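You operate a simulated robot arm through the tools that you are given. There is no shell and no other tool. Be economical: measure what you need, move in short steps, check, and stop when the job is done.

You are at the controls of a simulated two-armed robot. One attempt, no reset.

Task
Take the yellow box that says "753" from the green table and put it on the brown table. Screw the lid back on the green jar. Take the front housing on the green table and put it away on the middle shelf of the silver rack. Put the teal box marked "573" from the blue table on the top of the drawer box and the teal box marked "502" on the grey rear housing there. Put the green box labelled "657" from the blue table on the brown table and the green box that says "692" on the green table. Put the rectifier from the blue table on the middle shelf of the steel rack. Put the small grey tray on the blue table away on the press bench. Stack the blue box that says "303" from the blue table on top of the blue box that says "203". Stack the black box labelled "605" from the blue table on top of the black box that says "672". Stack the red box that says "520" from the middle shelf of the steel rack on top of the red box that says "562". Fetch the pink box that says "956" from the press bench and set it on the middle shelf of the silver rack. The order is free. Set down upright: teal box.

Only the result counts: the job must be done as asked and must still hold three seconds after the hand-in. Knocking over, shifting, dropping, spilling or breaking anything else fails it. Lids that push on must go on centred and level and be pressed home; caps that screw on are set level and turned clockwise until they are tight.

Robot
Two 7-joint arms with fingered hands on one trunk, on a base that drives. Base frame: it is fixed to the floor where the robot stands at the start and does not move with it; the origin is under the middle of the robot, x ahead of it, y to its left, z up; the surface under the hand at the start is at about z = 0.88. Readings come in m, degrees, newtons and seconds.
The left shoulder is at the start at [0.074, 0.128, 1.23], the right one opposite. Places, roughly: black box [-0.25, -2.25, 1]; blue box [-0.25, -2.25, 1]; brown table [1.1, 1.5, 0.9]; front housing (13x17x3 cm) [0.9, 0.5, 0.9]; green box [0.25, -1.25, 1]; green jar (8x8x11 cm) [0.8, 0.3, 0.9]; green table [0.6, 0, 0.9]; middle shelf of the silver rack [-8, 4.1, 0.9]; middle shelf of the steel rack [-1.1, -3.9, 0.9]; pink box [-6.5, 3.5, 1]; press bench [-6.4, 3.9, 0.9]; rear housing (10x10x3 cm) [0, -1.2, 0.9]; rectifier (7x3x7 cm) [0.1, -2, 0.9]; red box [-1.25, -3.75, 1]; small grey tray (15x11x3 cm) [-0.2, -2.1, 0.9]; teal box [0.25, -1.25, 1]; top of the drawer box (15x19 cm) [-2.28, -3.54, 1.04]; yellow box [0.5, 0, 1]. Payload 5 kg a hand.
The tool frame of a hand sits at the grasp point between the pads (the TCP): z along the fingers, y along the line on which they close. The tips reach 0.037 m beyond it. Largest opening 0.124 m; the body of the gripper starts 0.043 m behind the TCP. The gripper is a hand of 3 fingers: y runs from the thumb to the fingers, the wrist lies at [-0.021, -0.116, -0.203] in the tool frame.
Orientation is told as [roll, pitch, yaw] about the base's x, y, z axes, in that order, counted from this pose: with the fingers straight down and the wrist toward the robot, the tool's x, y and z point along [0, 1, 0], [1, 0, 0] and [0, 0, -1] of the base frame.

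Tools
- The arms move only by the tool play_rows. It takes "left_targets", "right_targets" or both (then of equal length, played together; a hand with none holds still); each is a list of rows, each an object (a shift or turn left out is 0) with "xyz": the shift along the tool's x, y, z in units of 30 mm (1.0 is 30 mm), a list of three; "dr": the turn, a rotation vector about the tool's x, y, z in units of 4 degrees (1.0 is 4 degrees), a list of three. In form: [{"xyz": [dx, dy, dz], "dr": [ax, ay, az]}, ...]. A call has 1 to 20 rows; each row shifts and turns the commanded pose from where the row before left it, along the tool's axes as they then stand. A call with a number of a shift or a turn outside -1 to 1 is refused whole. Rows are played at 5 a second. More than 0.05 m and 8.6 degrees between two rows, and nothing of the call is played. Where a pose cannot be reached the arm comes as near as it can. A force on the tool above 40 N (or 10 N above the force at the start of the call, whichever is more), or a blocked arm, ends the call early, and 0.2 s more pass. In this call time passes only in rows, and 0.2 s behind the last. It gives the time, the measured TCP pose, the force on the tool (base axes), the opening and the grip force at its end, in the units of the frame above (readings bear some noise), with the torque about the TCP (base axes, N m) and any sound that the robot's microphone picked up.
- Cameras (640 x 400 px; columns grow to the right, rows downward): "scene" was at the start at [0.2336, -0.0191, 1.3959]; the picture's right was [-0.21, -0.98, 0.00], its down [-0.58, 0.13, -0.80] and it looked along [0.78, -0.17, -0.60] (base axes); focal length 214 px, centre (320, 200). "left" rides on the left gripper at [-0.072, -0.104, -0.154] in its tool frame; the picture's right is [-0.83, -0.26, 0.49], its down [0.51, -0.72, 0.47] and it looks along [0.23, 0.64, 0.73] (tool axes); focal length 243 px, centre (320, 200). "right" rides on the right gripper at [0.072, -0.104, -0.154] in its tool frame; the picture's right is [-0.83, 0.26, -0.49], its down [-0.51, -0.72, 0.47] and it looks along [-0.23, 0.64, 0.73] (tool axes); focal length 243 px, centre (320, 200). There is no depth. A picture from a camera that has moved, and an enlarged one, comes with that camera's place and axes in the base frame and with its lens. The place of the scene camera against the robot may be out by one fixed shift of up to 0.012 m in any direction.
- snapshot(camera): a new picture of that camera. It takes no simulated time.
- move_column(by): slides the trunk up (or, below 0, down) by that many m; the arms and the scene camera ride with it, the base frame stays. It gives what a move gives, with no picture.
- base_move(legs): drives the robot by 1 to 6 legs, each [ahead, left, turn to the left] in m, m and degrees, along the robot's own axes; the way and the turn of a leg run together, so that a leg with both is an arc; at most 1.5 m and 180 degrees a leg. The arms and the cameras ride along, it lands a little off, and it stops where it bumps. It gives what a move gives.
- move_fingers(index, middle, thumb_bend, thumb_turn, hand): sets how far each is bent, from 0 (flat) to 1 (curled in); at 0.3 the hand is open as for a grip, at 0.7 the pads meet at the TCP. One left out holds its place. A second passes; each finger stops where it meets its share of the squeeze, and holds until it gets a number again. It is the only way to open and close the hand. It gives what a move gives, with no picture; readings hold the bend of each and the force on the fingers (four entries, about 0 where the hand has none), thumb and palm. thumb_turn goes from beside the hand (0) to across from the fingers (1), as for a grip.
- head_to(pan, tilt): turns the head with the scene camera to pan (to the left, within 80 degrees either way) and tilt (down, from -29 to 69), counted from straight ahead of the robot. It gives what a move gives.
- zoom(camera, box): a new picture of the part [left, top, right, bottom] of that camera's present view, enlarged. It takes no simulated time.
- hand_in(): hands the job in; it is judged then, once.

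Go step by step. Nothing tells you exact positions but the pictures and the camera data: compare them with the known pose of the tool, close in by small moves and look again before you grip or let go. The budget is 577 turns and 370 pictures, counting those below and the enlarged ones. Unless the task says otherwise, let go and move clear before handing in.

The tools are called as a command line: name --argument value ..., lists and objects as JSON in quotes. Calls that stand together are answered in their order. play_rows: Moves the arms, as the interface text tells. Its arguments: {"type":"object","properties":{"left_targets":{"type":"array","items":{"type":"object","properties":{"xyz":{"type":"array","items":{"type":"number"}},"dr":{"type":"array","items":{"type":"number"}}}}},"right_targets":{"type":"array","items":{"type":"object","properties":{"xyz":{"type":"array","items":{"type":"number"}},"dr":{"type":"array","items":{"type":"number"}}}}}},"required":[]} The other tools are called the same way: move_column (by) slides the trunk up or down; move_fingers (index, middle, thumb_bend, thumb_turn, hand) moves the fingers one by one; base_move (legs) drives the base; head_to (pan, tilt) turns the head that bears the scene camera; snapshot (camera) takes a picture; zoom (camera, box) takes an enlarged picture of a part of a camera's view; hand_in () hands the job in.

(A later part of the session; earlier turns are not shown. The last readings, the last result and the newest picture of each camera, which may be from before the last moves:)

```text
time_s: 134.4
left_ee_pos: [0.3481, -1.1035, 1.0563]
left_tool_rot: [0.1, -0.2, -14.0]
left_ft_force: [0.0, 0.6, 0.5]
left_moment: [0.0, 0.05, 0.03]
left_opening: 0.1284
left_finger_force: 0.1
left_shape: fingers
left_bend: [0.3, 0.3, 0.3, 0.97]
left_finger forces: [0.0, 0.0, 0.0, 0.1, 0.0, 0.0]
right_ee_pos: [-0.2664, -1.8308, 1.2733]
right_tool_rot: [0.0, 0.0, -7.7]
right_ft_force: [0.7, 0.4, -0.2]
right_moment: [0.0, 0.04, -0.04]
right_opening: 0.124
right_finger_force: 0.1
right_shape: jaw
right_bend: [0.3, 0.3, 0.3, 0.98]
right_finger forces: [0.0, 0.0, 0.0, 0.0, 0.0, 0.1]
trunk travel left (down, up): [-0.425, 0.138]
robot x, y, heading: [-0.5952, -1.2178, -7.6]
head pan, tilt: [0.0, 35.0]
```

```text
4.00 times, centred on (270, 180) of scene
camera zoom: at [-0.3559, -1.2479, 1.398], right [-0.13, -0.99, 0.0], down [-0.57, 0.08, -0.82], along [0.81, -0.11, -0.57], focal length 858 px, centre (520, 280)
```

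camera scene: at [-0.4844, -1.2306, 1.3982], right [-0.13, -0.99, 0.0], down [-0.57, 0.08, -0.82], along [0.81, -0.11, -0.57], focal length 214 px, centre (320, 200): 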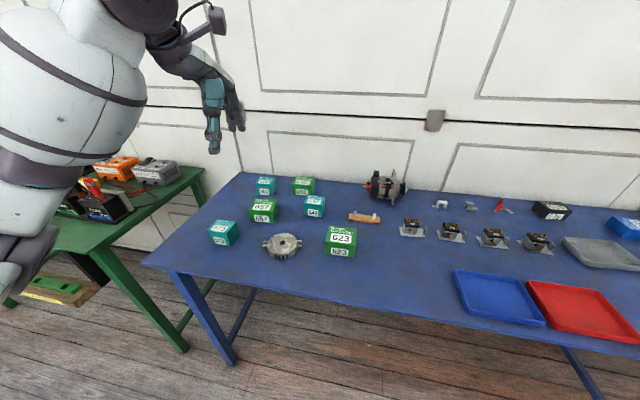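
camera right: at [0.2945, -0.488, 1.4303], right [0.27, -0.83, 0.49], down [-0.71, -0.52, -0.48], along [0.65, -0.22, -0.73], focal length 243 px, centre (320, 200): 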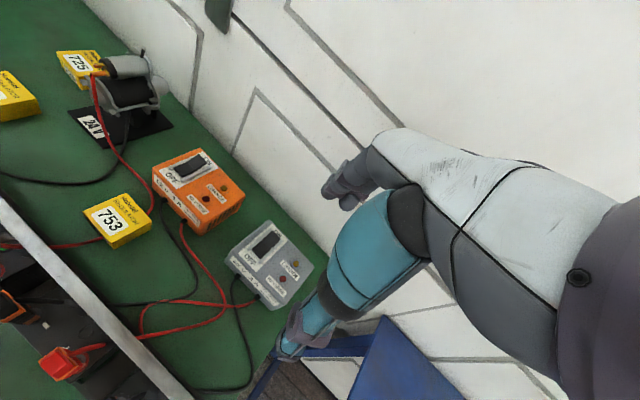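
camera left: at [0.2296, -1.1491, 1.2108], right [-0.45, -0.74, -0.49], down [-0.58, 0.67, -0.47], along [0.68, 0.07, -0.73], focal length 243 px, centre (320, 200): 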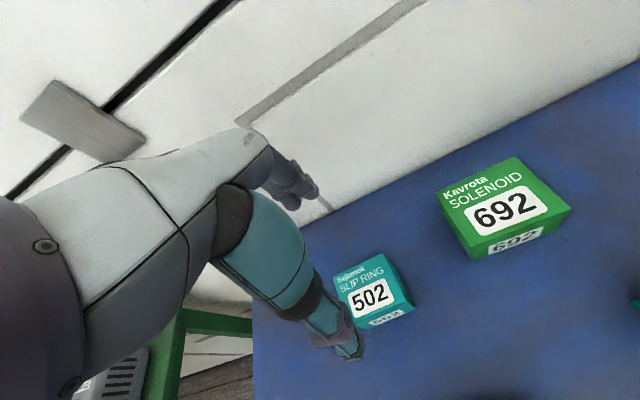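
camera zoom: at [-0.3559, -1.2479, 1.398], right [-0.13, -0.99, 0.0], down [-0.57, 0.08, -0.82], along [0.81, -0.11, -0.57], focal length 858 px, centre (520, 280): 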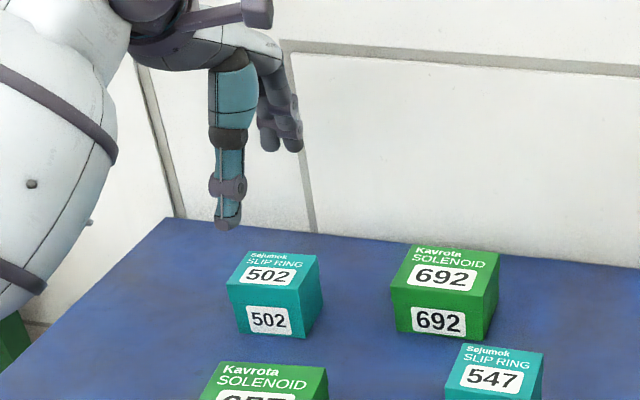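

play_rows --left_targets '[{"xyz": [-0.14, -0.38, 0]}, {"xyz": [0, 0, 1]}, {"xyz": [0, 0, 1]}, {"xyz": [0, 0, 1]}, {"xyz": [0, 0, 1]}, {"xyz": [0, 0, 0.35]}]'

snapshot --camera "left"

zoom --camera "scene" --box '[200, 130, 340, 230]'

```text
time_s: 135.8
left_ee_pos: [0.3362, -1.1028, 0.9289]
left_tool_rot: [0.0, -0.2, -13.9]
left_ft_force: [0.3, 0.2, 0.4]
left_moment: [-0.02, 0.01, -0.04]
left_opening: 0.1284
left_finger_force: 0.1
left_shape: fingers
left_bend: [0.3, 0.3, 0.3, 0.97]
left_finger forces: [0.0, 0.1, 0.0, 0.1, 0.1, 0.1]
right_ee_pos: [-0.2661, -1.8316, 1.2742]
right_tool_rot: [0.1, 0.0, -7.6]
right_ft_force: [0.1, -0.5, 0.1]
right_moment: [0.01, 0.01, 0.0]
right_opening: 0.124
right_finger_force: 0.1
right_shape: jaw
right_bend: [0.3, 0.3, 0.3, 0.98]
right_finger forces: [0.1, 0.0, 0.1, 0.0, 0.0, 0.0]
trunk travel left (down, up): [-0.425, 0.138]
robot x, y, heading: [-0.5935, -1.2202, -7.9]
head pan, tilt: [0.0, 35.0]
```

```text
300 pictures are left
camera left: at [0.2185, -1.1476, 1.0831], right [-0.45, -0.74, -0.49], down [-0.58, 0.67, -0.47], along [0.68, 0.07, -0.73], focal length 243 px, centre (320, 200)
```

left: 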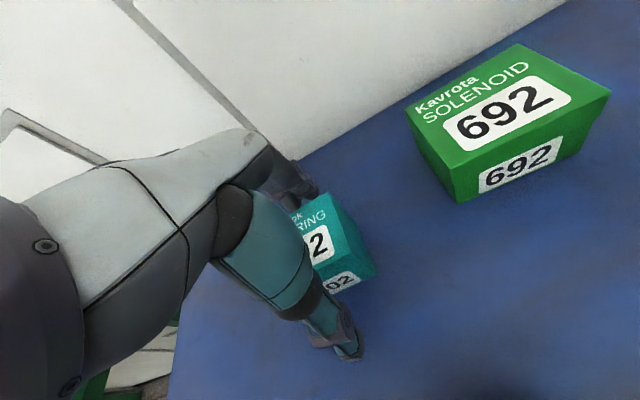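

```text
4.00 times, centred on (270, 180) of scene
camera zoom: at [-0.3571, -1.2474, 1.3982], right [-0.13, -0.99, 0.0], down [-0.57, 0.08, -0.82], along [0.81, -0.11, -0.57], focal length 858 px, centre (520, 280)
```

zoom: 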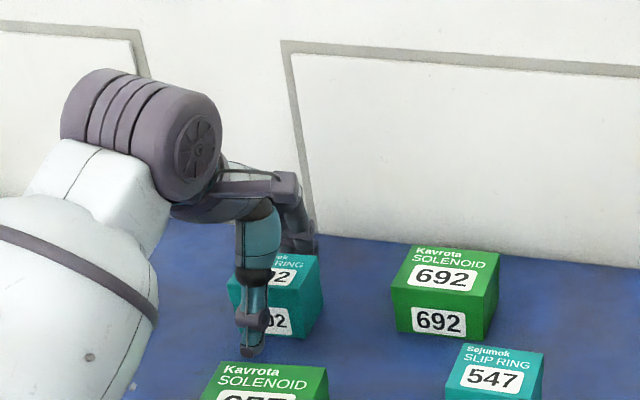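

Fingers straddle the 502 box. Closing.

move_fingers --hand "left" --index 0.75 --middle 0.75 --thumb_bend 0.75

play_rows --left_targets '[{"xyz": [0, 0, -1]}, {"xyz": [0, 0, -1]}, {"xyz": [0, 0, -1]}]'

snapshot --camera "left"

zoom --camera "scene" --box '[180, 110, 400, 260]'

```text
time_s: 136.8
left_ee_pos: [0.3376, -1.1028, 0.9308]
left_tool_rot: [-0.1, -0.1, -13.9]
left_ft_force: [2.0, -0.8, 1.0]
left_moment: [0.08, -0.12, -0.04]
left_opening: 0.0581
left_finger_force: 24.7
left_shape: fingers
left_bend: [0.56, 0.58, 0.55, 0.96]
left_finger forces: [12.6, 12.8, 0.0, 0.0, 24.3, 0.0]
right_ee_pos: [-0.2678, -1.8302, 1.2738]
right_tool_rot: [0.1, 0.0, -7.6]
right_ft_force: [0.9, 0.8, 0.0]
right_moment: [-0.02, 0.01, 0.01]
right_opening: 0.1239
right_finger_force: 0.0
right_shape: jaw
right_bend: [0.3, 0.3, 0.3, 0.98]
right_finger forces: [0.0, 0.1, 0.0, 0.0, 0.0, 0.1]
trunk travel left (down, up): [-0.425, 0.138]
robot x, y, heading: [-0.5877, -1.2185, -7.6]
head pan, tilt: [0.0, 35.0]
```

```text
time_s: 137.6
left_ee_pos: [0.3371, -1.1023, 1.0189]
left_tool_rot: [0.0, -0.1, -13.9]
left_ft_force: [-0.2, 0.3, -1.2]
left_moment: [0.02, 0.01, -0.03]
left_opening: 0.0579
left_finger_force: 23.6
left_shape: fingers
left_bend: [0.56, 0.58, 0.55, 0.96]
left_finger forces: [12.5, 11.5, 0.0, 0.0, 24.1, 0.1]
right_ee_pos: [-0.2677, -1.8319, 1.2747]
right_tool_rot: [0.0, -0.1, -7.5]
right_ft_force: [-0.4, -0.1, 0.0]
right_moment: [0.01, -0.01, -0.02]
right_opening: 0.124
right_finger_force: 0.0
right_shape: jaw
right_bend: [0.3, 0.3, 0.3, 0.98]
right_finger forces: [0.0, 0.0, 0.1, 0.0, 0.0, 0.1]
trunk travel left (down, up): [-0.425, 0.138]
robot x, y, heading: [-0.5918, -1.2161, -7.5]
head pan, tilt: [0.0, 35.0]
```

```text
298 pictures are left
camera left: at [0.2184, -1.1477, 1.1729], right [-0.45, -0.74, -0.49], down [-0.58, 0.67, -0.47], along [0.68, 0.07, -0.73], focal length 243 px, centre (320, 200)
```

left: 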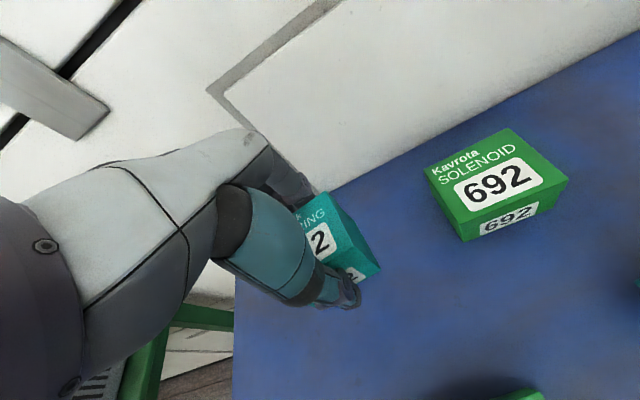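

```text
2.67 times, centred on (290, 185) of scene
camera zoom: at [-0.3572, -1.2477, 1.3982], right [-0.13, -0.99, 0.0], down [-0.57, 0.08, -0.82], along [0.81, -0.11, -0.57], focal length 572 px, centre (400, 240)
```

zoom: 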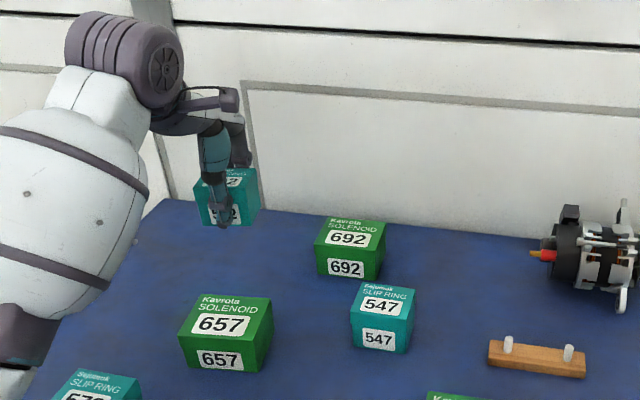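

Box held. Raising and carrying it over to the rear housing at about (−0.008, −1.176).

play_rows --left_targets '[{"xyz": [0, 0, -1]}, {"xyz": [-0.47, -0.96, -0.5]}, {"xyz": [-0.47, -0.96, 0]}, {"xyz": [-0.47, -0.96, 0]}, {"xyz": [-0.47, -0.96, 0]}, {"xyz": [-0.47, -0.96, 0]}, {"xyz": [-0.47, -0.96, 0]}, {"xyz": [-0.47, -0.96, 0]}, {"xyz": [-0.47, -0.96, 0]}, {"xyz": [-0.47, -0.96, 0]}, {"xyz": [-0.47, -0.96, 0]}, {"xyz": [-0.47, -0.96, 0]}]'

snapshot --camera "left"

zoom --camera "scene" --box '[200, 170, 380, 310]'

```text
time_s: 140.2
left_ee_pos: [-0.0081, -1.1781, 1.0617]
left_tool_rot: [0.0, -0.1, -13.8]
left_ft_force: [0.1, 0.4, -1.9]
left_moment: [0.0, 0.0, 0.02]
left_opening: 0.058
left_finger_force: 24.1
left_shape: fingers
left_bend: [0.56, 0.58, 0.55, 0.96]
left_finger forces: [12.3, 11.4, 0.1, 0.0, 23.8, 0.0]
right_ee_pos: [-0.269, -1.8304, 1.2741]
right_tool_rot: [0.0, -0.2, -7.6]
right_ft_force: [0.1, -1.5, 0.4]
right_moment: [0.02, 0.0, -0.02]
right_opening: 0.1238
right_finger_force: 0.0
right_shape: jaw
right_bend: [0.3, 0.3, 0.3, 0.98]
right_finger forces: [0.1, 0.0, 0.0, 0.0, 0.0, 0.0]
trunk travel left (down, up): [-0.425, 0.138]
robot x, y, heading: [-0.5926, -1.2149, -7.4]
head pan, tilt: [0.0, 35.0]
```

```text
296 pictures are left
camera left: at [-0.1268, -1.2243, 1.2153], right [-0.45, -0.74, -0.49], down [-0.58, 0.67, -0.47], along [0.68, 0.07, -0.73], focal length 243 px, centre (320, 200)
```

left: 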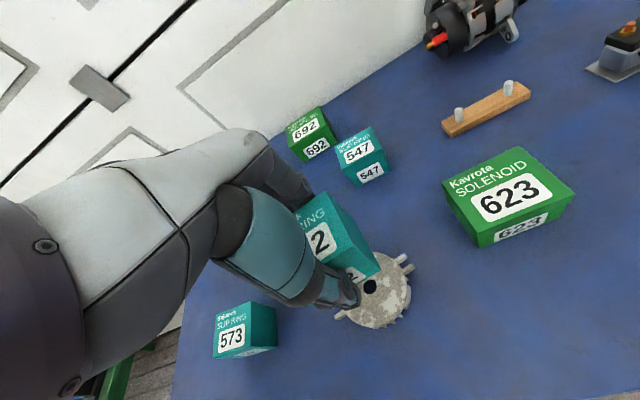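

```text
2.86 times, centred on (290, 240) of scene
camera zoom: at [-0.3579, -1.2472, 1.3984], right [-0.13, -0.99, 0.0], down [-0.57, 0.08, -0.82], along [0.81, -0.11, -0.57], focal length 613 px, centre (406, 86)
```

zoom: 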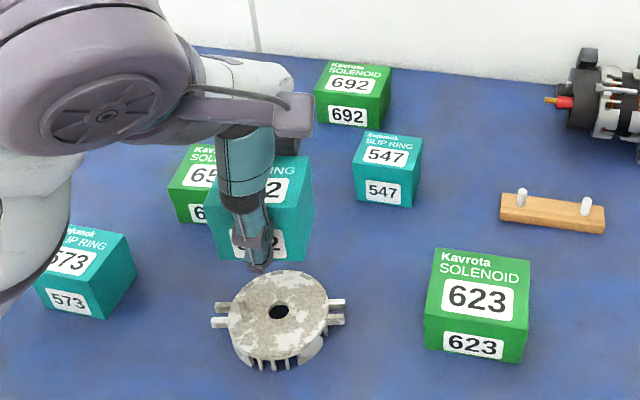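

Aligned over the housing. Lowering until contact.

play_rows --left_targets '[{"xyz": [0, 0, 1]}, {"xyz": [0, 0, 1]}, {"xyz": [0, 0, 0.8]}]'

zoom --camera "scene" --box '[220, 190, 340, 280]'

```text
time_s: 141.0
left_ee_pos: [-0.006, -1.1777, 0.9793]
left_tool_rot: [0.0, -0.1, -13.9]
left_ft_force: [-0.2, 0.3, -1.8]
left_moment: [0.02, 0.01, 0.03]
left_opening: 0.0577
left_finger_force: 23.8
left_shape: fingers
left_bend: [0.56, 0.58, 0.55, 0.96]
left_finger forces: [12.4, 11.4, 0.0, 0.0, 23.7, 0.0]
right_ee_pos: [-0.2672, -1.8303, 1.2738]
right_tool_rot: [-0.1, 0.0, -7.5]
right_ft_force: [-0.2, 0.7, -0.4]
right_moment: [0.01, 0.03, -0.02]
right_opening: 0.1242
right_finger_force: 0.1
right_shape: jaw
right_bend: [0.3, 0.3, 0.3, 0.98]
right_finger forces: [0.0, 0.0, 0.0, 0.0, 0.1, 0.0]
trunk travel left (down, up): [-0.425, 0.138]
robot x, y, heading: [-0.5881, -1.2144, -7.6]
head pan, tilt: [0.0, 35.0]
```

```text
4.44 times, centred on (280, 235) of scene
camera zoom: at [-0.3569, -1.2474, 1.3982], right [-0.13, -0.99, 0.0], down [-0.57, 0.08, -0.82], along [0.81, -0.11, -0.57], focal length 953 px, centre (498, 44)
```

zoom: 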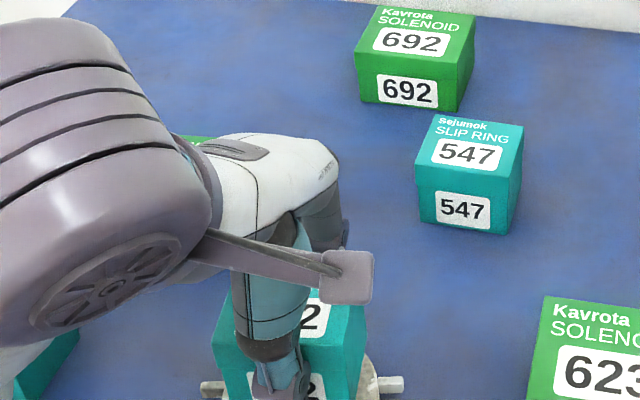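

play_rows --left_targets '[{"xyz": [0, 0, 0.2]}, {"xyz": [0, 0, 0.15]}, {"xyz": [0, 0, 0.15]}]'

snapshot --camera "scene"

snapshot --camera "left"

```text
time_s: 141.8
left_ee_pos: [-0.0066, -1.1779, 0.9646]
left_tool_rot: [0.0, -0.1, -13.9]
left_ft_force: [0.1, -0.4, -1.5]
left_moment: [0.01, 0.0, 0.04]
left_opening: 0.0579
left_finger_force: 23.9
left_shape: fingers
left_bend: [0.56, 0.58, 0.55, 0.96]
left_finger forces: [12.4, 11.3, 0.0, 0.1, 23.7, 0.0]
right_ee_pos: [-0.2679, -1.8309, 1.2758]
right_tool_rot: [0.0, 0.0, -7.6]
right_ft_force: [0.7, -0.1, -0.5]
right_moment: [-0.03, -0.02, 0.0]
right_opening: 0.1238
right_finger_force: 0.1
right_shape: jaw
right_bend: [0.3, 0.3, 0.3, 0.98]
right_finger forces: [0.0, 0.0, 0.1, 0.0, 0.0, 0.1]
trunk travel left (down, up): [-0.425, 0.138]
robot x, y, heading: [-0.5906, -1.217, -7.9]
head pan, tilt: [0.0, 35.0]
```

```text
293 pictures are left
camera scene: at [-0.357, -1.2475, 1.3982], right [-0.13, -0.99, 0.0], down [-0.57, 0.08, -0.82], along [0.81, -0.11, -0.57], focal length 214 px, centre (320, 200)
```

scene: 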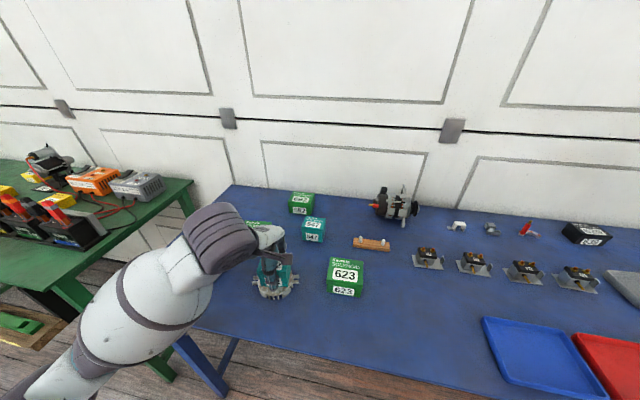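

```text
292 pictures are left
camera left: at [-0.1261, -1.2235, 1.118], right [-0.45, -0.74, -0.49], down [-0.58, 0.67, -0.47], along [0.68, 0.07, -0.73], focal length 243 px, centre (320, 200)
```

left: 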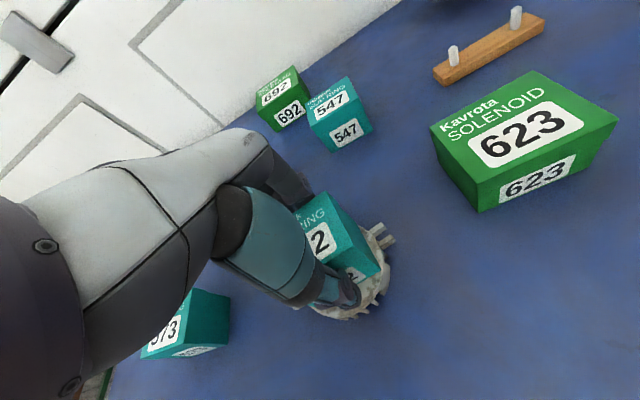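

play_rows --left_targets '[{"xyz": [0, 0, 0.1]}, {"xyz": [0, 0, 0.1]}]'

```text
time_s: 142.4
left_ee_pos: [-0.0074, -1.1771, 0.9596]
left_tool_rot: [0.0, -0.1, -14.0]
left_ft_force: [0.8, -0.7, -0.7]
left_moment: [0.03, 0.0, 0.03]
left_opening: 0.0579
left_finger_force: 23.6
left_shape: fingers
left_bend: [0.56, 0.58, 0.55, 0.96]
left_finger forces: [12.4, 11.3, 0.0, 0.0, 23.7, 0.1]
right_ee_pos: [-0.2673, -1.8302, 1.274]
right_tool_rot: [-0.1, 0.0, -7.6]
right_ft_force: [0.6, 0.3, -0.4]
right_moment: [0.0, -0.02, 0.0]
right_opening: 0.1241
right_finger_force: 0.1
right_shape: jaw
right_bend: [0.3, 0.3, 0.3, 0.98]
right_finger forces: [0.1, 0.0, 0.0, 0.1, 0.0, 0.0]
trunk travel left (down, up): [-0.425, 0.138]
robot x, y, heading: [-0.5909, -1.2173, -7.6]
head pan, tilt: [0.0, 35.0]
```

play_rows --left_targets '[{"xyz": [0, 0, 0.1]}, {"xyz": [0, 0, 0.1]}]'

```text
time_s: 143.0
left_ee_pos: [-0.0089, -1.1775, 0.9537]
left_tool_rot: [0.0, -0.3, -13.9]
left_ft_force: [1.8, -1.7, 10.0]
left_moment: [-0.01, -0.36, -0.04]
left_opening: 0.0581
left_finger_force: 26.0
left_shape: fingers
left_bend: [0.56, 0.58, 0.55, 0.95]
left_finger forces: [13.0, 13.9, 0.0, 0.1, 25.3, 0.0]
right_ee_pos: [-0.2681, -1.8304, 1.274]
right_tool_rot: [0.0, -0.1, -7.6]
right_ft_force: [0.4, -0.2, 0.6]
right_moment: [0.01, 0.01, 0.02]
right_opening: 0.1237
right_finger_force: 0.1
right_shape: jaw
right_bend: [0.3, 0.3, 0.3, 0.98]
right_finger forces: [0.0, 0.0, 0.0, 0.1, 0.0, 0.0]
trunk travel left (down, up): [-0.425, 0.138]
robot x, y, heading: [-0.5907, -1.216, -7.6]
head pan, tilt: [0.0, 35.0]
```

Contact felt. Releasing the box onto the housing and lifting away.

move_fingers --hand "left" --index 0.3 --middle 0.3 --thumb_bend 0.3

play_rows --left_targets '[{"xyz": [0, 0, -1]}, {"xyz": [0, 0, -1]}, {"xyz": [0, 0, -1]}, {"xyz": [0, 0, -1]}]'

snapshot --camera "left"

zoom --camera "scene" --box '[180, 170, 400, 310]'

```text
time_s: 144.0
left_ee_pos: [-0.0073, -1.1775, 0.9528]
left_tool_rot: [0.0, -0.1, -13.9]
left_ft_force: [-0.6, -0.2, -0.2]
left_moment: [0.03, -0.01, -0.04]
left_opening: 0.1284
left_finger_force: 0.0
left_shape: fingers
left_bend: [0.3, 0.3, 0.3, 0.97]
left_finger forces: [0.0, 0.0, 0.0, 0.0, 0.0, 0.0]
right_ee_pos: [-0.2671, -1.8305, 1.2742]
right_tool_rot: [0.0, -0.1, -7.5]
right_ft_force: [-0.1, -0.2, -0.9]
right_moment: [0.01, -0.02, 0.03]
right_opening: 0.1238
right_finger_force: 0.0
right_shape: jaw
right_bend: [0.3, 0.3, 0.3, 0.98]
right_finger forces: [0.0, 0.0, 0.1, 0.0, 0.1, 0.0]
trunk travel left (down, up): [-0.425, 0.138]
robot x, y, heading: [-0.5915, -1.2164, -7.7]
head pan, tilt: [0.0, 35.0]
```

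```text
time_s: 145.0
left_ee_pos: [-0.0084, -1.1788, 1.0725]
left_tool_rot: [0.1, 0.0, -13.9]
left_ft_force: [0.0, 0.6, -0.8]
left_moment: [0.06, -0.01, -0.01]
left_opening: 0.1283
left_finger_force: 0.0
left_shape: fingers
left_bend: [0.3, 0.3, 0.3, 0.97]
left_finger forces: [0.0, 0.0, 0.0, 0.0, 0.1, 0.1]
right_ee_pos: [-0.2681, -1.8306, 1.2747]
right_tool_rot: [0.0, 0.0, -7.6]
right_ft_force: [-0.3, 0.4, 0.5]
right_moment: [-0.02, -0.01, 0.01]
right_opening: 0.1239
right_finger_force: 0.1
right_shape: jaw
right_bend: [0.3, 0.3, 0.3, 0.98]
right_finger forces: [0.1, 0.0, 0.0, 0.0, 0.0, 0.0]
trunk travel left (down, up): [-0.425, 0.138]
robot x, y, heading: [-0.5913, -1.2151, -7.5]
head pan, tilt: [0.0, 35.0]
```

```text
291 pictures are left
camera left: at [-0.1271, -1.2243, 1.2264], right [-0.45, -0.74, -0.49], down [-0.58, 0.67, -0.47], along [0.68, 0.07, -0.73], focal length 243 px, centre (320, 200)
```

left: 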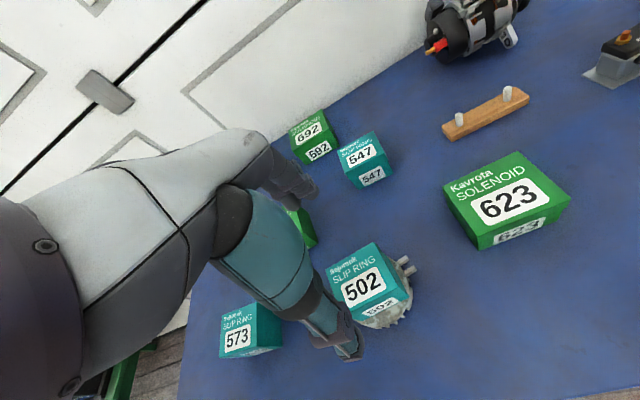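

```text
2.86 times, centred on (290, 240) of scene
camera zoom: at [-0.3573, -1.2479, 1.3982], right [-0.13, -0.99, 0.0], down [-0.57, 0.08, -0.82], along [0.81, -0.11, -0.57], focal length 613 px, centre (406, 86)
```

zoom: 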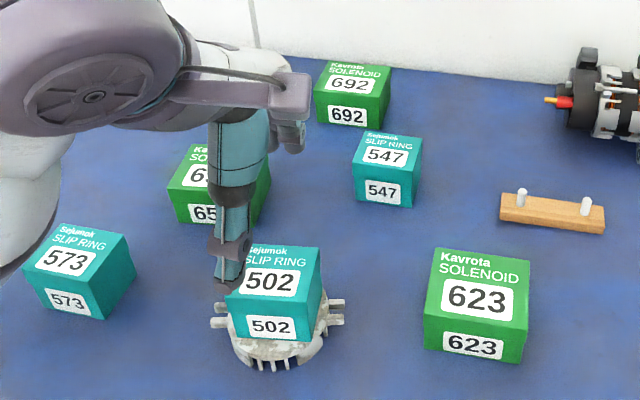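

502 sits well on the housing. Next, left hand to green 657 at about (0.15, −1.11).

play_rows --left_targets '[{"xyz": [0.69, 0.91, -0.2]}, {"xyz": [0.69, 0.91, -0.2]}, {"xyz": [0.69, 0.91, 0]}, {"xyz": [0.69, 0.91, 0]}, {"xyz": [0.69, 0.91, 0]}]'

snapshot --camera "left"

zoom --camera "scene" --box '[200, 170, 340, 270]'

```text
time_s: 146.2
left_ee_pos: [0.1499, -1.1116, 1.0857]
left_tool_rot: [-0.1, -0.1, -13.9]
left_ft_force: [0.6, 0.2, 0.4]
left_moment: [0.01, 0.0, 0.03]
left_opening: 0.1284
left_finger_force: 0.0
left_shape: fingers
left_bend: [0.3, 0.3, 0.3, 0.97]
left_finger forces: [0.1, 0.0, 0.0, 0.0, 0.0, 0.1]
right_ee_pos: [-0.2663, -1.831, 1.274]
right_tool_rot: [0.0, 0.0, -7.6]
right_ft_force: [0.3, 0.4, 0.0]
right_moment: [-0.04, 0.01, -0.02]
right_opening: 0.1238
right_finger_force: 0.1
right_shape: jaw
right_bend: [0.3, 0.3, 0.3, 0.98]
right_finger forces: [0.0, 0.0, 0.0, 0.0, 0.0, 0.0]
trunk travel left (down, up): [-0.425, 0.138]
robot x, y, heading: [-0.5891, -1.2147, -7.4]
head pan, tilt: [0.0, 35.0]
```

```text
289 pictures are left
camera left: at [0.0316, -1.1565, 1.2384], right [-0.45, -0.74, -0.49], down [-0.58, 0.67, -0.47], along [0.68, 0.07, -0.73], focal length 243 px, centre (320, 200)
```

left: 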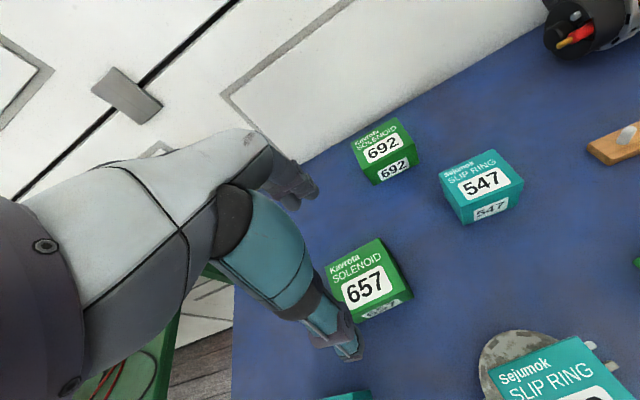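

```text
4.00 times, centred on (270, 220) of scene
camera zoom: at [-0.3562, -1.2474, 1.3981], right [-0.13, -0.99, 0.0], down [-0.57, 0.08, -0.82], along [0.81, -0.11, -0.57], focal length 858 px, centre (520, 120)
```

zoom: 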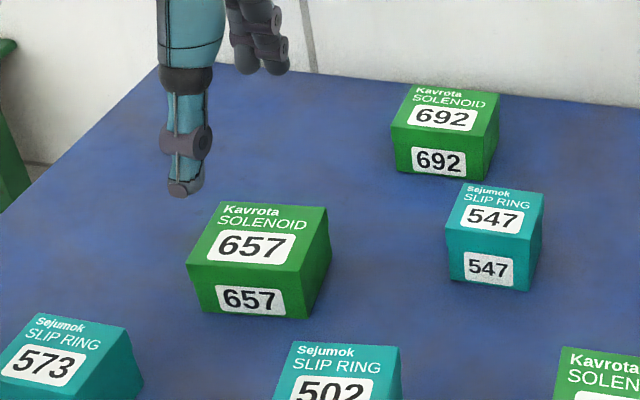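

play_rows --left_targets '[{"xyz": [0.08, 0.25, 1]}, {"xyz": [0, 0, 1]}, {"xyz": [0, 0, 1]}, {"xyz": [0, 0, 1]}, {"xyz": [0, 0, 1]}, {"xyz": [0, 0, 0.25]}]'

move_fingers --hand "left" --index 0.75 --middle 0.75 --thumb_bend 0.75

zoom --camera "scene" --box '[200, 170, 340, 270]'

```text
time_s: 147.6
left_ee_pos: [0.1571, -1.1102, 0.9259]
left_tool_rot: [0.0, -0.2, -14.0]
left_ft_force: [0.3, -0.3, -0.5]
left_moment: [0.01, 0.0, -0.01]
left_opening: 0.1286
left_finger_force: 0.0
left_shape: fingers
left_bend: [0.3, 0.3, 0.3, 0.97]
left_finger forces: [0.0, 0.1, 0.0, 0.2, 0.1, 0.0]
right_ee_pos: [-0.2677, -1.8305, 1.2744]
right_tool_rot: [0.0, 0.0, -7.7]
right_ft_force: [0.0, -0.1, 0.4]
right_moment: [0.02, -0.02, 0.0]
right_opening: 0.1239
right_finger_force: 0.0
right_shape: jaw
right_bend: [0.3, 0.3, 0.3, 0.98]
right_finger forces: [0.1, 0.0, 0.0, 0.0, 0.0, 0.0]
trunk travel left (down, up): [-0.425, 0.138]
robot x, y, heading: [-0.5912, -1.2181, -7.6]
head pan, tilt: [0.0, 35.0]
```

```text
time_s: 148.6
left_ee_pos: [0.157, -1.1102, 0.926]
left_tool_rot: [0.0, 0.0, -13.9]
left_ft_force: [-0.2, 0.2, 0.6]
left_moment: [0.19, -0.27, -0.06]
left_opening: 0.0747
left_finger_force: 31.8
left_shape: fingers
left_bend: [0.43, 0.5, 0.59, 0.96]
left_finger forces: [18.0, 14.6, 0.1, 0.1, 31.3, 0.1]
right_ee_pos: [-0.2676, -1.831, 1.2737]
right_tool_rot: [0.0, 0.0, -7.6]
right_ft_force: [-0.4, 0.3, -0.5]
right_moment: [0.01, 0.0, 0.01]
right_opening: 0.1241
right_finger_force: 0.2
right_shape: jaw
right_bend: [0.3, 0.3, 0.3, 0.98]
right_finger forces: [0.0, 0.0, 0.0, 0.1, 0.0, 0.1]
trunk travel left (down, up): [-0.425, 0.138]
robot x, y, heading: [-0.589, -1.2157, -7.5]
head pan, tilt: [0.0, 35.0]
```

```text
4.00 times, centred on (270, 220) of scene
camera zoom: at [-0.357, -1.2475, 1.3982], right [-0.13, -0.99, 0.0], down [-0.57, 0.08, -0.82], along [0.81, -0.11, -0.57], focal length 858 px, centre (520, 120)
```

zoom: 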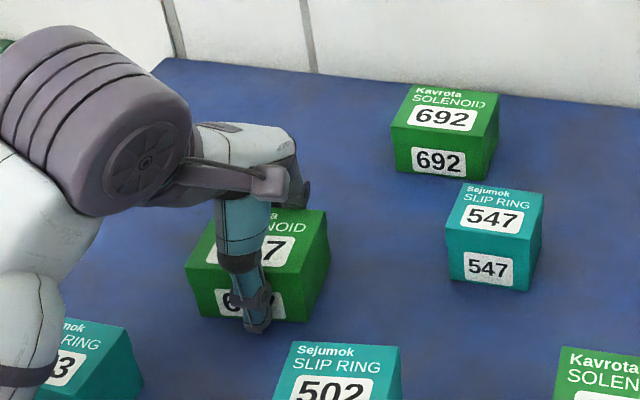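

657 gripped. Lifting it high, out of the way.

play_rows --left_targets '[{"xyz": [0, 0, -1]}, {"xyz": [0, 0, -1]}, {"xyz": [0, 0, -1]}, {"xyz": [0, 0, -1]}, {"xyz": [0, 0, -1]}, {"xyz": [0.3, 0, -1]}, {"xyz": [1, 0, -1]}, {"xyz": [1, 0, -1]}, {"xyz": [1, 0, -1]}, {"xyz": [1, 0, 0]}, {"xyz": [1, 0, 0]}]'

snapshot --camera "scene"

snapshot --camera "left"

```text
time_s: 151.0
left_ee_pos: [0.1947, -0.9533, 1.1984]
left_tool_rot: [-0.2, -0.2, -13.9]
left_ft_force: [0.3, 0.8, -3.5]
left_moment: [-0.06, 0.01, -0.02]
left_opening: 0.0747
left_finger_force: 30.7
left_shape: fingers
left_bend: [0.43, 0.5, 0.59, 0.95]
left_finger forces: [18.4, 12.2, 0.1, 0.0, 30.6, 0.1]
right_ee_pos: [-0.2678, -1.8284, 1.2744]
right_tool_rot: [-0.1, -0.1, -7.6]
right_ft_force: [-0.8, 0.5, 0.5]
right_moment: [-0.02, 0.03, 0.0]
right_opening: 0.1237
right_finger_force: 0.0
right_shape: jaw
right_bend: [0.3, 0.3, 0.3, 0.98]
right_finger forces: [0.1, 0.0, 0.0, 0.0, 0.0, 0.0]
trunk travel left (down, up): [-0.425, 0.138]
robot x, y, heading: [-0.5946, -1.215, -7.6]
head pan, tilt: [0.0, 35.0]
```

```text
286 pictures are left
camera scene: at [-0.3567, -1.2458, 1.3982], right [-0.13, -0.99, 0.0], down [-0.57, 0.07, -0.82], along [0.81, -0.11, -0.57], focal length 214 px, centre (320, 200)
```

scene: 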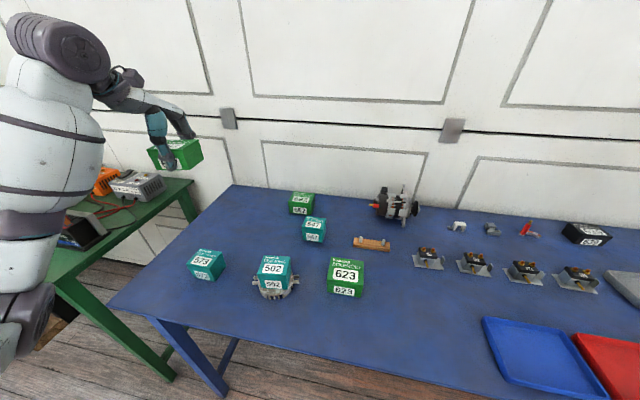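

```text
285 pictures are left
camera left: at [0.0764, -0.9989, 1.3514], right [-0.45, -0.74, -0.49], down [-0.58, 0.67, -0.47], along [0.68, 0.07, -0.73], focal length 243 px, centre (320, 200)
```

left: 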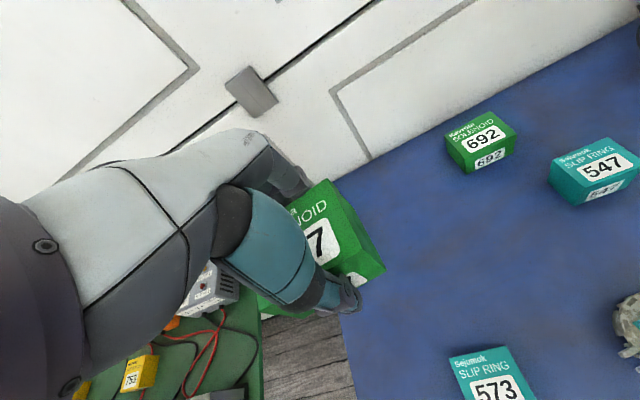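

Now the right hand travels to green 692 at about (0.316, −1.264), yaw ≈ −17°.

play_rows --right_targets '[{"xyz": [1, 0.8, 0]}, {"xyz": [1, 0.8, 0]}, {"xyz": [1, 0.8, 0]}, {"xyz": [1, 0.8, 0]}, {"xyz": [1, 0.8, 0]}, {"xyz": [1, 0.8, 0]}, {"xyz": [1, 0.8, 0]}, {"xyz": [1, 0.8, 0]}, {"xyz": [1, 0.8, 0.2]}, {"xyz": [1, 0.8, 0.2]}, {"xyz": [1, 0.8, 0.2]}, {"xyz": [1, 0.8, 0.3]}, {"xyz": [1, 0.8, 0.4]}, {"xyz": [1, 0.8, 0.4]}, {"xyz": [1, 0.8, 0.4]}, {"xyz": [1, 0.8, 0.4]}, {"xyz": [1, 0.8, 0.4]}, {"xyz": [1, 0.8, 0.4]}]'

snapshot --camera "scene"

snapshot --camera "right"

```text
time_s: 154.8
left_ee_pos: [0.1974, -0.9587, 1.1956]
left_tool_rot: [-0.1, 0.2, -14.0]
left_ft_force: [0.5, -0.9, -4.1]
left_moment: [0.02, 0.05, -0.01]
left_opening: 0.0744
left_finger_force: 30.5
left_shape: fingers
left_bend: [0.43, 0.5, 0.59, 0.95]
left_finger forces: [18.4, 12.1, 0.0, 0.1, 30.4, 0.0]
right_ee_pos: [0.2201, -1.3744, 1.1814]
right_tool_rot: [0.0, 0.0, -7.7]
right_ft_force: [1.2, -0.5, 1.4]
right_moment: [0.03, 0.02, 0.0]
right_opening: 0.1237
right_finger_force: 0.1
right_shape: jaw
right_bend: [0.3, 0.3, 0.3, 0.97]
right_finger forces: [0.0, 0.0, 0.0, 0.0, 0.0, 0.0]
right hand out of reach, approached as far as the arm can: row 18
trunk travel left (down, up): [-0.425, 0.138]
robot x, y, heading: [-0.5901, -1.217, -7.6]
head pan, tilt: [0.0, 35.0]
```

```text
284 pictures are left
camera scene: at [-0.3539, -1.249, 1.3976], right [-0.13, -0.99, 0.0], down [-0.57, 0.08, -0.82], along [0.81, -0.11, -0.58], focal length 214 px, centre (320, 200)
```

scene: 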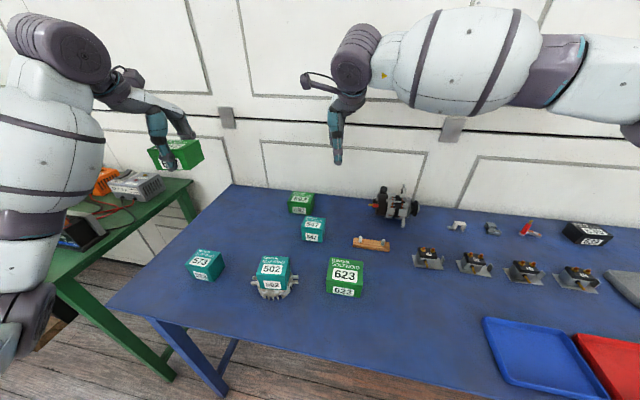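

```text
283 pictures are left
camera right: at [0.1258, -1.2898, 1.3358], right [0.15, -0.86, 0.49], down [-0.78, -0.41, -0.47], along [0.6, -0.32, -0.73], focal length 243 px, centre (320, 200)
```

right: 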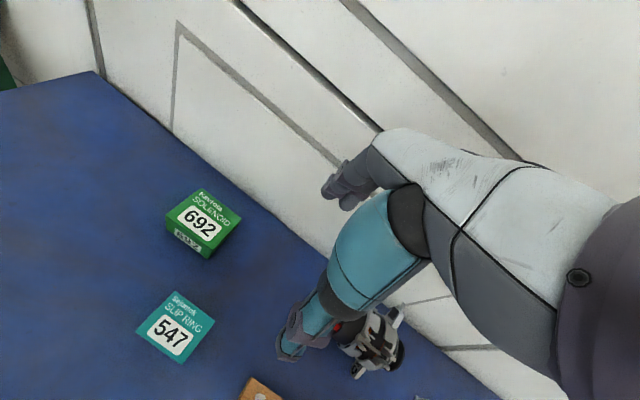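

Just out of the right hand's reach, so I shift the base left and forward a little.

base_move --legs '[[0.045, 0.225, -7]]'

snapshot --camera "right"

snapshot --camera "scene"

```text
time_s: 157.4
left_ee_pos: [0.3078, -0.8453, 1.1991]
left_tool_rot: [0.0, -0.1, -21.0]
left_ft_force: [0.6, 0.7, -3.4]
left_moment: [0.01, 0.02, 0.02]
left_opening: 0.0744
left_finger_force: 30.4
left_shape: fingers
left_bend: [0.43, 0.5, 0.59, 0.95]
left_finger forces: [18.4, 12.0, 0.1, 0.0, 30.4, 0.1]
right_ee_pos: [0.2798, -1.261, 1.1831]
right_tool_rot: [0.0, -0.1, -14.5]
right_ft_force: [0.6, 0.1, -0.2]
right_moment: [0.03, -0.01, 0.01]
right_opening: 0.1239
right_finger_force: 0.0
right_shape: jaw
right_bend: [0.3, 0.3, 0.3, 0.97]
right_finger forces: [0.1, 0.1, 0.0, 0.0, 0.0, 0.0]
trunk travel left (down, up): [-0.425, 0.138]
robot x, y, heading: [-0.5027, -1.0079, -14.5]
head pan, tilt: [0.0, 35.0]
```

```text
282 pictures are left
camera right: at [0.1959, -1.1663, 1.3365], right [0.04, -0.87, 0.49], down [-0.83, -0.31, -0.47], along [0.56, -0.39, -0.73], focal length 243 px, centre (320, 200)
```

right: 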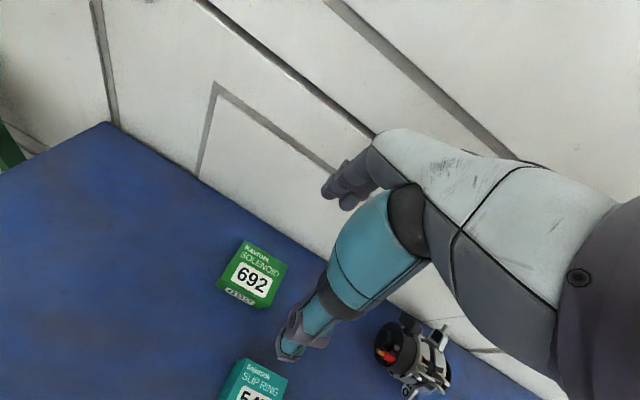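

```text
281 pictures are left
camera scene: at [-0.2751, -1.0664, 1.3982], right [-0.25, -0.97, 0.0], down [-0.56, 0.14, -0.82], along [0.79, -0.21, -0.57], focal length 214 px, centre (320, 200)
```

scene: 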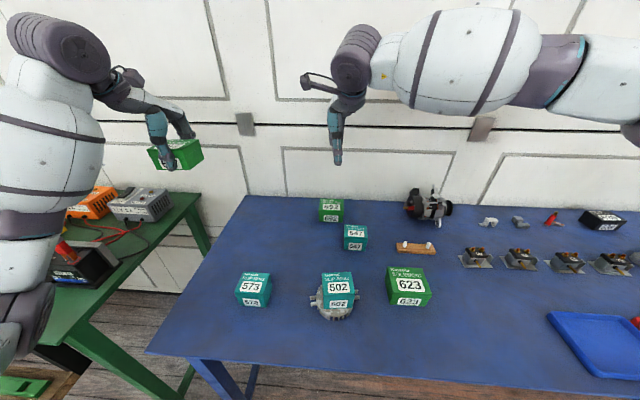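

play_rows --right_targets '[{"xyz": [0.1, 0.6, 1], "dr": [0, 0, 0.6]}, {"xyz": [0.1, 0.6, 1]}, {"xyz": [0, 0, 1]}, {"xyz": [0, 0, 1]}, {"xyz": [0, 0, 1]}, {"xyz": [0, 0, 1]}]'

snapshot --camera "right"

zoom --camera "scene" --box '[270, 140, 410, 250]'

```text
time_s: 158.8
left_ee_pos: [0.3074, -0.8451, 1.1971]
left_tool_rot: [0.0, 0.0, -21.0]
left_ft_force: [0.9, 0.6, -5.0]
left_moment: [0.03, 0.01, 0.01]
left_opening: 0.0741
left_finger_force: 30.5
left_shape: fingers
left_bend: [0.43, 0.5, 0.59, 0.95]
left_finger forces: [18.3, 12.0, 0.0, 0.0, 30.3, 0.0]
right_ee_pos: [0.3121, -1.293, 0.9993]
right_tool_rot: [0.0, 0.0, -17.0]
right_ft_force: [0.4, -0.4, 0.2]
right_moment: [-0.03, 0.01, -0.01]
right_opening: 0.1236
right_finger_force: 0.0
right_shape: jaw
right_bend: [0.3, 0.3, 0.3, 0.97]
right_finger forces: [0.1, 0.0, 0.0, 0.1, 0.1, 0.0]
right hand out of reach, approached as far as the arm can: row 1, 2
trunk travel left (down, up): [-0.425, 0.138]
robot x, y, heading: [-0.5036, -1.0076, -14.6]
head pan, tilt: [0.0, 35.0]
```

```text
280 pictures are left
camera right: at [0.2334, -1.1932, 1.1546], right [0.01, -0.87, 0.49], down [-0.84, -0.27, -0.47], along [0.55, -0.41, -0.73], focal length 243 px, centre (320, 200)
```

right: 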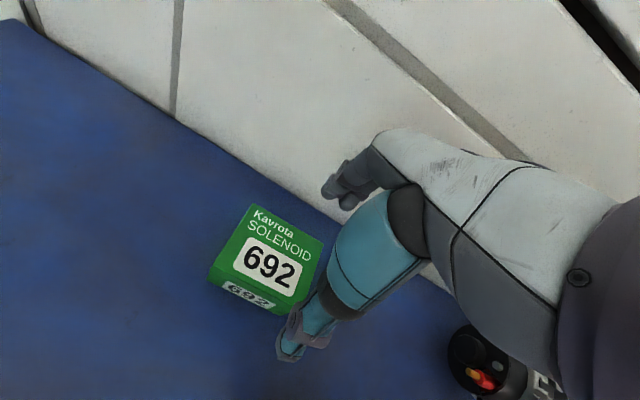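

```text
3.64 times, centred on (340, 195) of scene
camera zoom: at [-0.2741, -1.0661, 1.398], right [-0.25, -0.97, 0.0], down [-0.56, 0.14, -0.82], along [0.79, -0.21, -0.57], focal length 780 px, centre (247, 218)
```

zoom: 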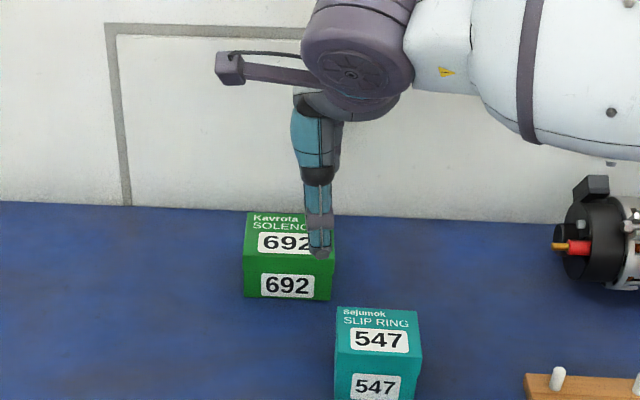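

play_rows --right_targets '[{"xyz": [0.58, -0.09, 0]}, {"xyz": [0.58, -0.09, 0]}]'

snapshot --camera "right"

```text
time_s: 159.4
left_ee_pos: [0.3085, -0.846, 1.1975]
left_tool_rot: [0.0, -0.2, -21.1]
left_ft_force: [-0.4, -0.5, -3.2]
left_moment: [-0.01, -0.01, -0.01]
left_opening: 0.0746
left_finger_force: 30.5
left_shape: fingers
left_bend: [0.43, 0.5, 0.59, 0.95]
left_finger forces: [18.4, 12.0, 0.1, 0.1, 30.4, 0.0]
right_ee_pos: [0.307, -1.2793, 0.9997]
right_tool_rot: [0.0, 0.0, -17.1]
right_ft_force: [0.5, 0.7, 0.0]
right_moment: [0.0, 0.02, 0.01]
right_opening: 0.124
right_finger_force: 0.1
right_shape: jaw
right_bend: [0.3, 0.3, 0.3, 0.98]
right_finger forces: [0.0, 0.1, 0.0, 0.0, 0.0, 0.1]
right hand out of reach, approached as far as the arm can: row 1, 2
trunk travel left (down, up): [-0.425, 0.138]
robot x, y, heading: [-0.5054, -1.0088, -14.5]
head pan, tilt: [0.0, 35.0]
```

```text
278 pictures are left
camera right: at [0.2279, -1.1811, 1.1547], right [0.01, -0.87, 0.49], down [-0.84, -0.27, -0.47], along [0.54, -0.41, -0.73], focal length 243 px, centre (320, 200)
```

right: 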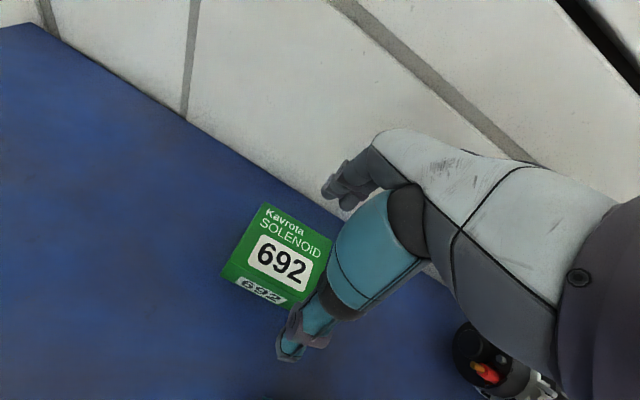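

play_rows --right_targets '[{"xyz": [0, 0, -1]}]'

base_move --legs '[[0.05, 0.05, 0]]'

snapshot --camera "right"

```text
time_s: 159.8
left_ee_pos: [0.3084, -0.8447, 1.1978]
left_tool_rot: [0.0, -0.2, -20.9]
left_ft_force: [0.0, -0.5, -3.9]
left_moment: [-0.04, 0.01, 0.0]
left_opening: 0.0745
left_finger_force: 30.5
left_shape: fingers
left_bend: [0.43, 0.5, 0.59, 0.95]
left_finger forces: [18.3, 12.1, 0.1, 0.0, 30.4, 0.0]
right_ee_pos: [0.3071, -1.2802, 1.0295]
right_tool_rot: [0.0, 0.1, -17.0]
right_ft_force: [0.5, -0.1, 0.4]
right_moment: [-0.02, 0.01, -0.01]
right_opening: 0.1239
right_finger_force: 0.2
right_shape: jaw
right_bend: [0.3, 0.3, 0.3, 0.98]
right_finger forces: [0.1, 0.0, 0.1, 0.0, 0.0, 0.0]
trunk travel left (down, up): [-0.425, 0.138]
robot x, y, heading: [-0.5059, -1.0103, -14.8]
head pan, tilt: [0.0, 35.0]
```

```text
time_s: 160.9
left_ee_pos: [0.3665, -0.8096, 1.1995]
left_tool_rot: [-0.1, -0.2, -20.9]
left_ft_force: [-0.4, 0.6, -3.9]
left_moment: [0.02, -0.02, 0.03]
left_opening: 0.0747
left_finger_force: 30.2
left_shape: fingers
left_bend: [0.43, 0.5, 0.59, 0.95]
left_finger forces: [18.3, 12.1, 0.0, 0.1, 30.3, 0.0]
right_ee_pos: [0.3667, -1.2449, 1.0309]
right_tool_rot: [0.2, -0.1, -17.1]
right_ft_force: [-0.3, -0.2, 0.2]
right_moment: [0.01, -0.05, 0.04]
right_opening: 0.124
right_finger_force: 0.0
right_shape: jaw
right_bend: [0.3, 0.3, 0.3, 0.98]
right_finger forces: [0.0, 0.1, 0.1, 0.0, 0.0, 0.0]
trunk travel left (down, up): [-0.425, 0.138]
robot x, y, heading: [-0.4433, -0.9729, -14.7]
head pan, tilt: [0.0, 35.0]
```

```text
277 pictures are left
camera right: at [0.287, -1.1462, 1.1856], right [0.01, -0.87, 0.49], down [-0.84, -0.27, -0.47], along [0.55, -0.41, -0.73], focal length 243 px, centre (320, 200)
```

right: 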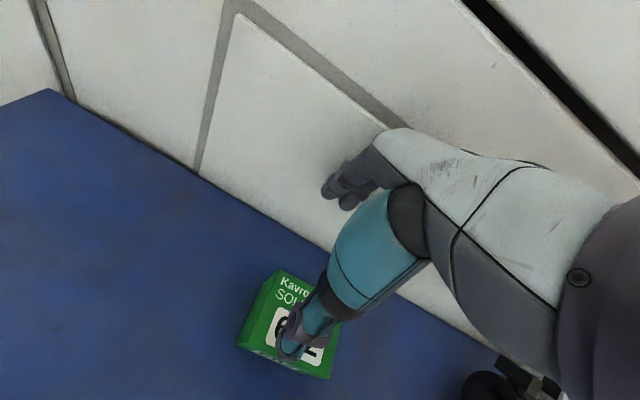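

play_rows --right_targets '[{"xyz": [-0.44, -0.75, 0]}, {"xyz": [-0.44, -0.75, 0]}]'

snapshot --camera "right"

zoom --camera "scene" --box '[260, 130, 420, 250]'

```text
time_s: 161.5
left_ee_pos: [0.3658, -0.808, 1.1992]
left_tool_rot: [0.1, -0.2, -21.1]
left_ft_force: [0.1, 0.8, -3.4]
left_moment: [0.01, -0.01, -0.01]
left_opening: 0.0747
left_finger_force: 31.1
left_shape: fingers
left_bend: [0.43, 0.5, 0.59, 0.95]
left_finger forces: [18.2, 12.1, 0.0, 0.0, 30.4, 0.1]
right_ee_pos: [0.3144, -1.2566, 1.033]
right_tool_rot: [0.0, -0.1, -17.3]
right_ft_force: [-0.2, -0.3, -0.5]
right_moment: [0.01, -0.04, 0.01]
right_opening: 0.1243
right_finger_force: 0.1
right_shape: jaw
right_bend: [0.3, 0.3, 0.3, 0.97]
right_finger forces: [0.1, 0.0, 0.0, 0.0, 0.0, 0.1]
trunk travel left (down, up): [-0.425, 0.138]
robot x, y, heading: [-0.4466, -0.9723, -14.4]
head pan, tilt: [0.0, 35.0]
```

```text
276 pictures are left
camera right: at [0.2355, -1.1579, 1.1871], right [0.0, -0.87, 0.49], down [-0.84, -0.27, -0.47], along [0.54, -0.41, -0.73], focal length 243 px, centre (320, 200)
```

right: 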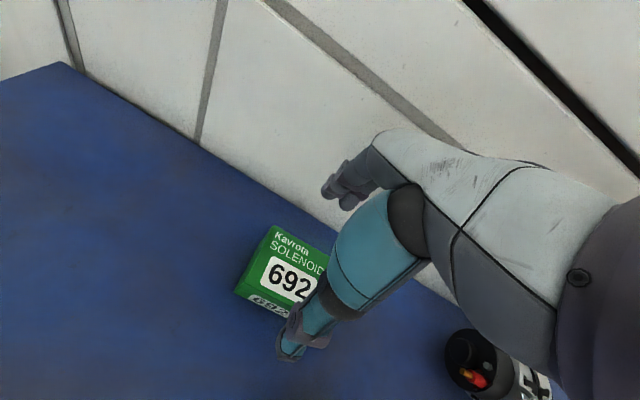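

```text
3.33 times, centred on (340, 190) of scene
camera zoom: at [-0.2178, -1.0291, 1.3986], right [-0.25, -0.97, 0.0], down [-0.55, 0.14, -0.82], along [0.79, -0.21, -0.57], focal length 715 px, centre (253, 233)
```

zoom: 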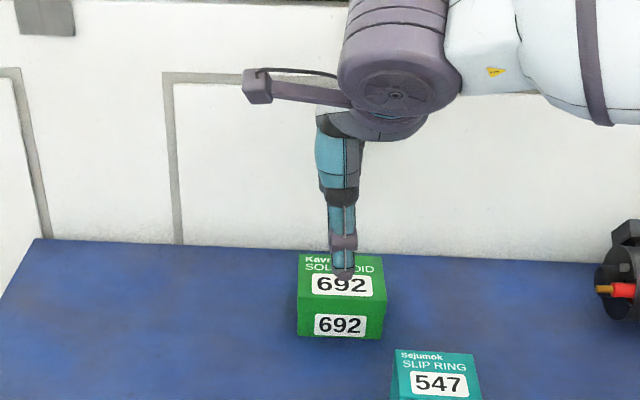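

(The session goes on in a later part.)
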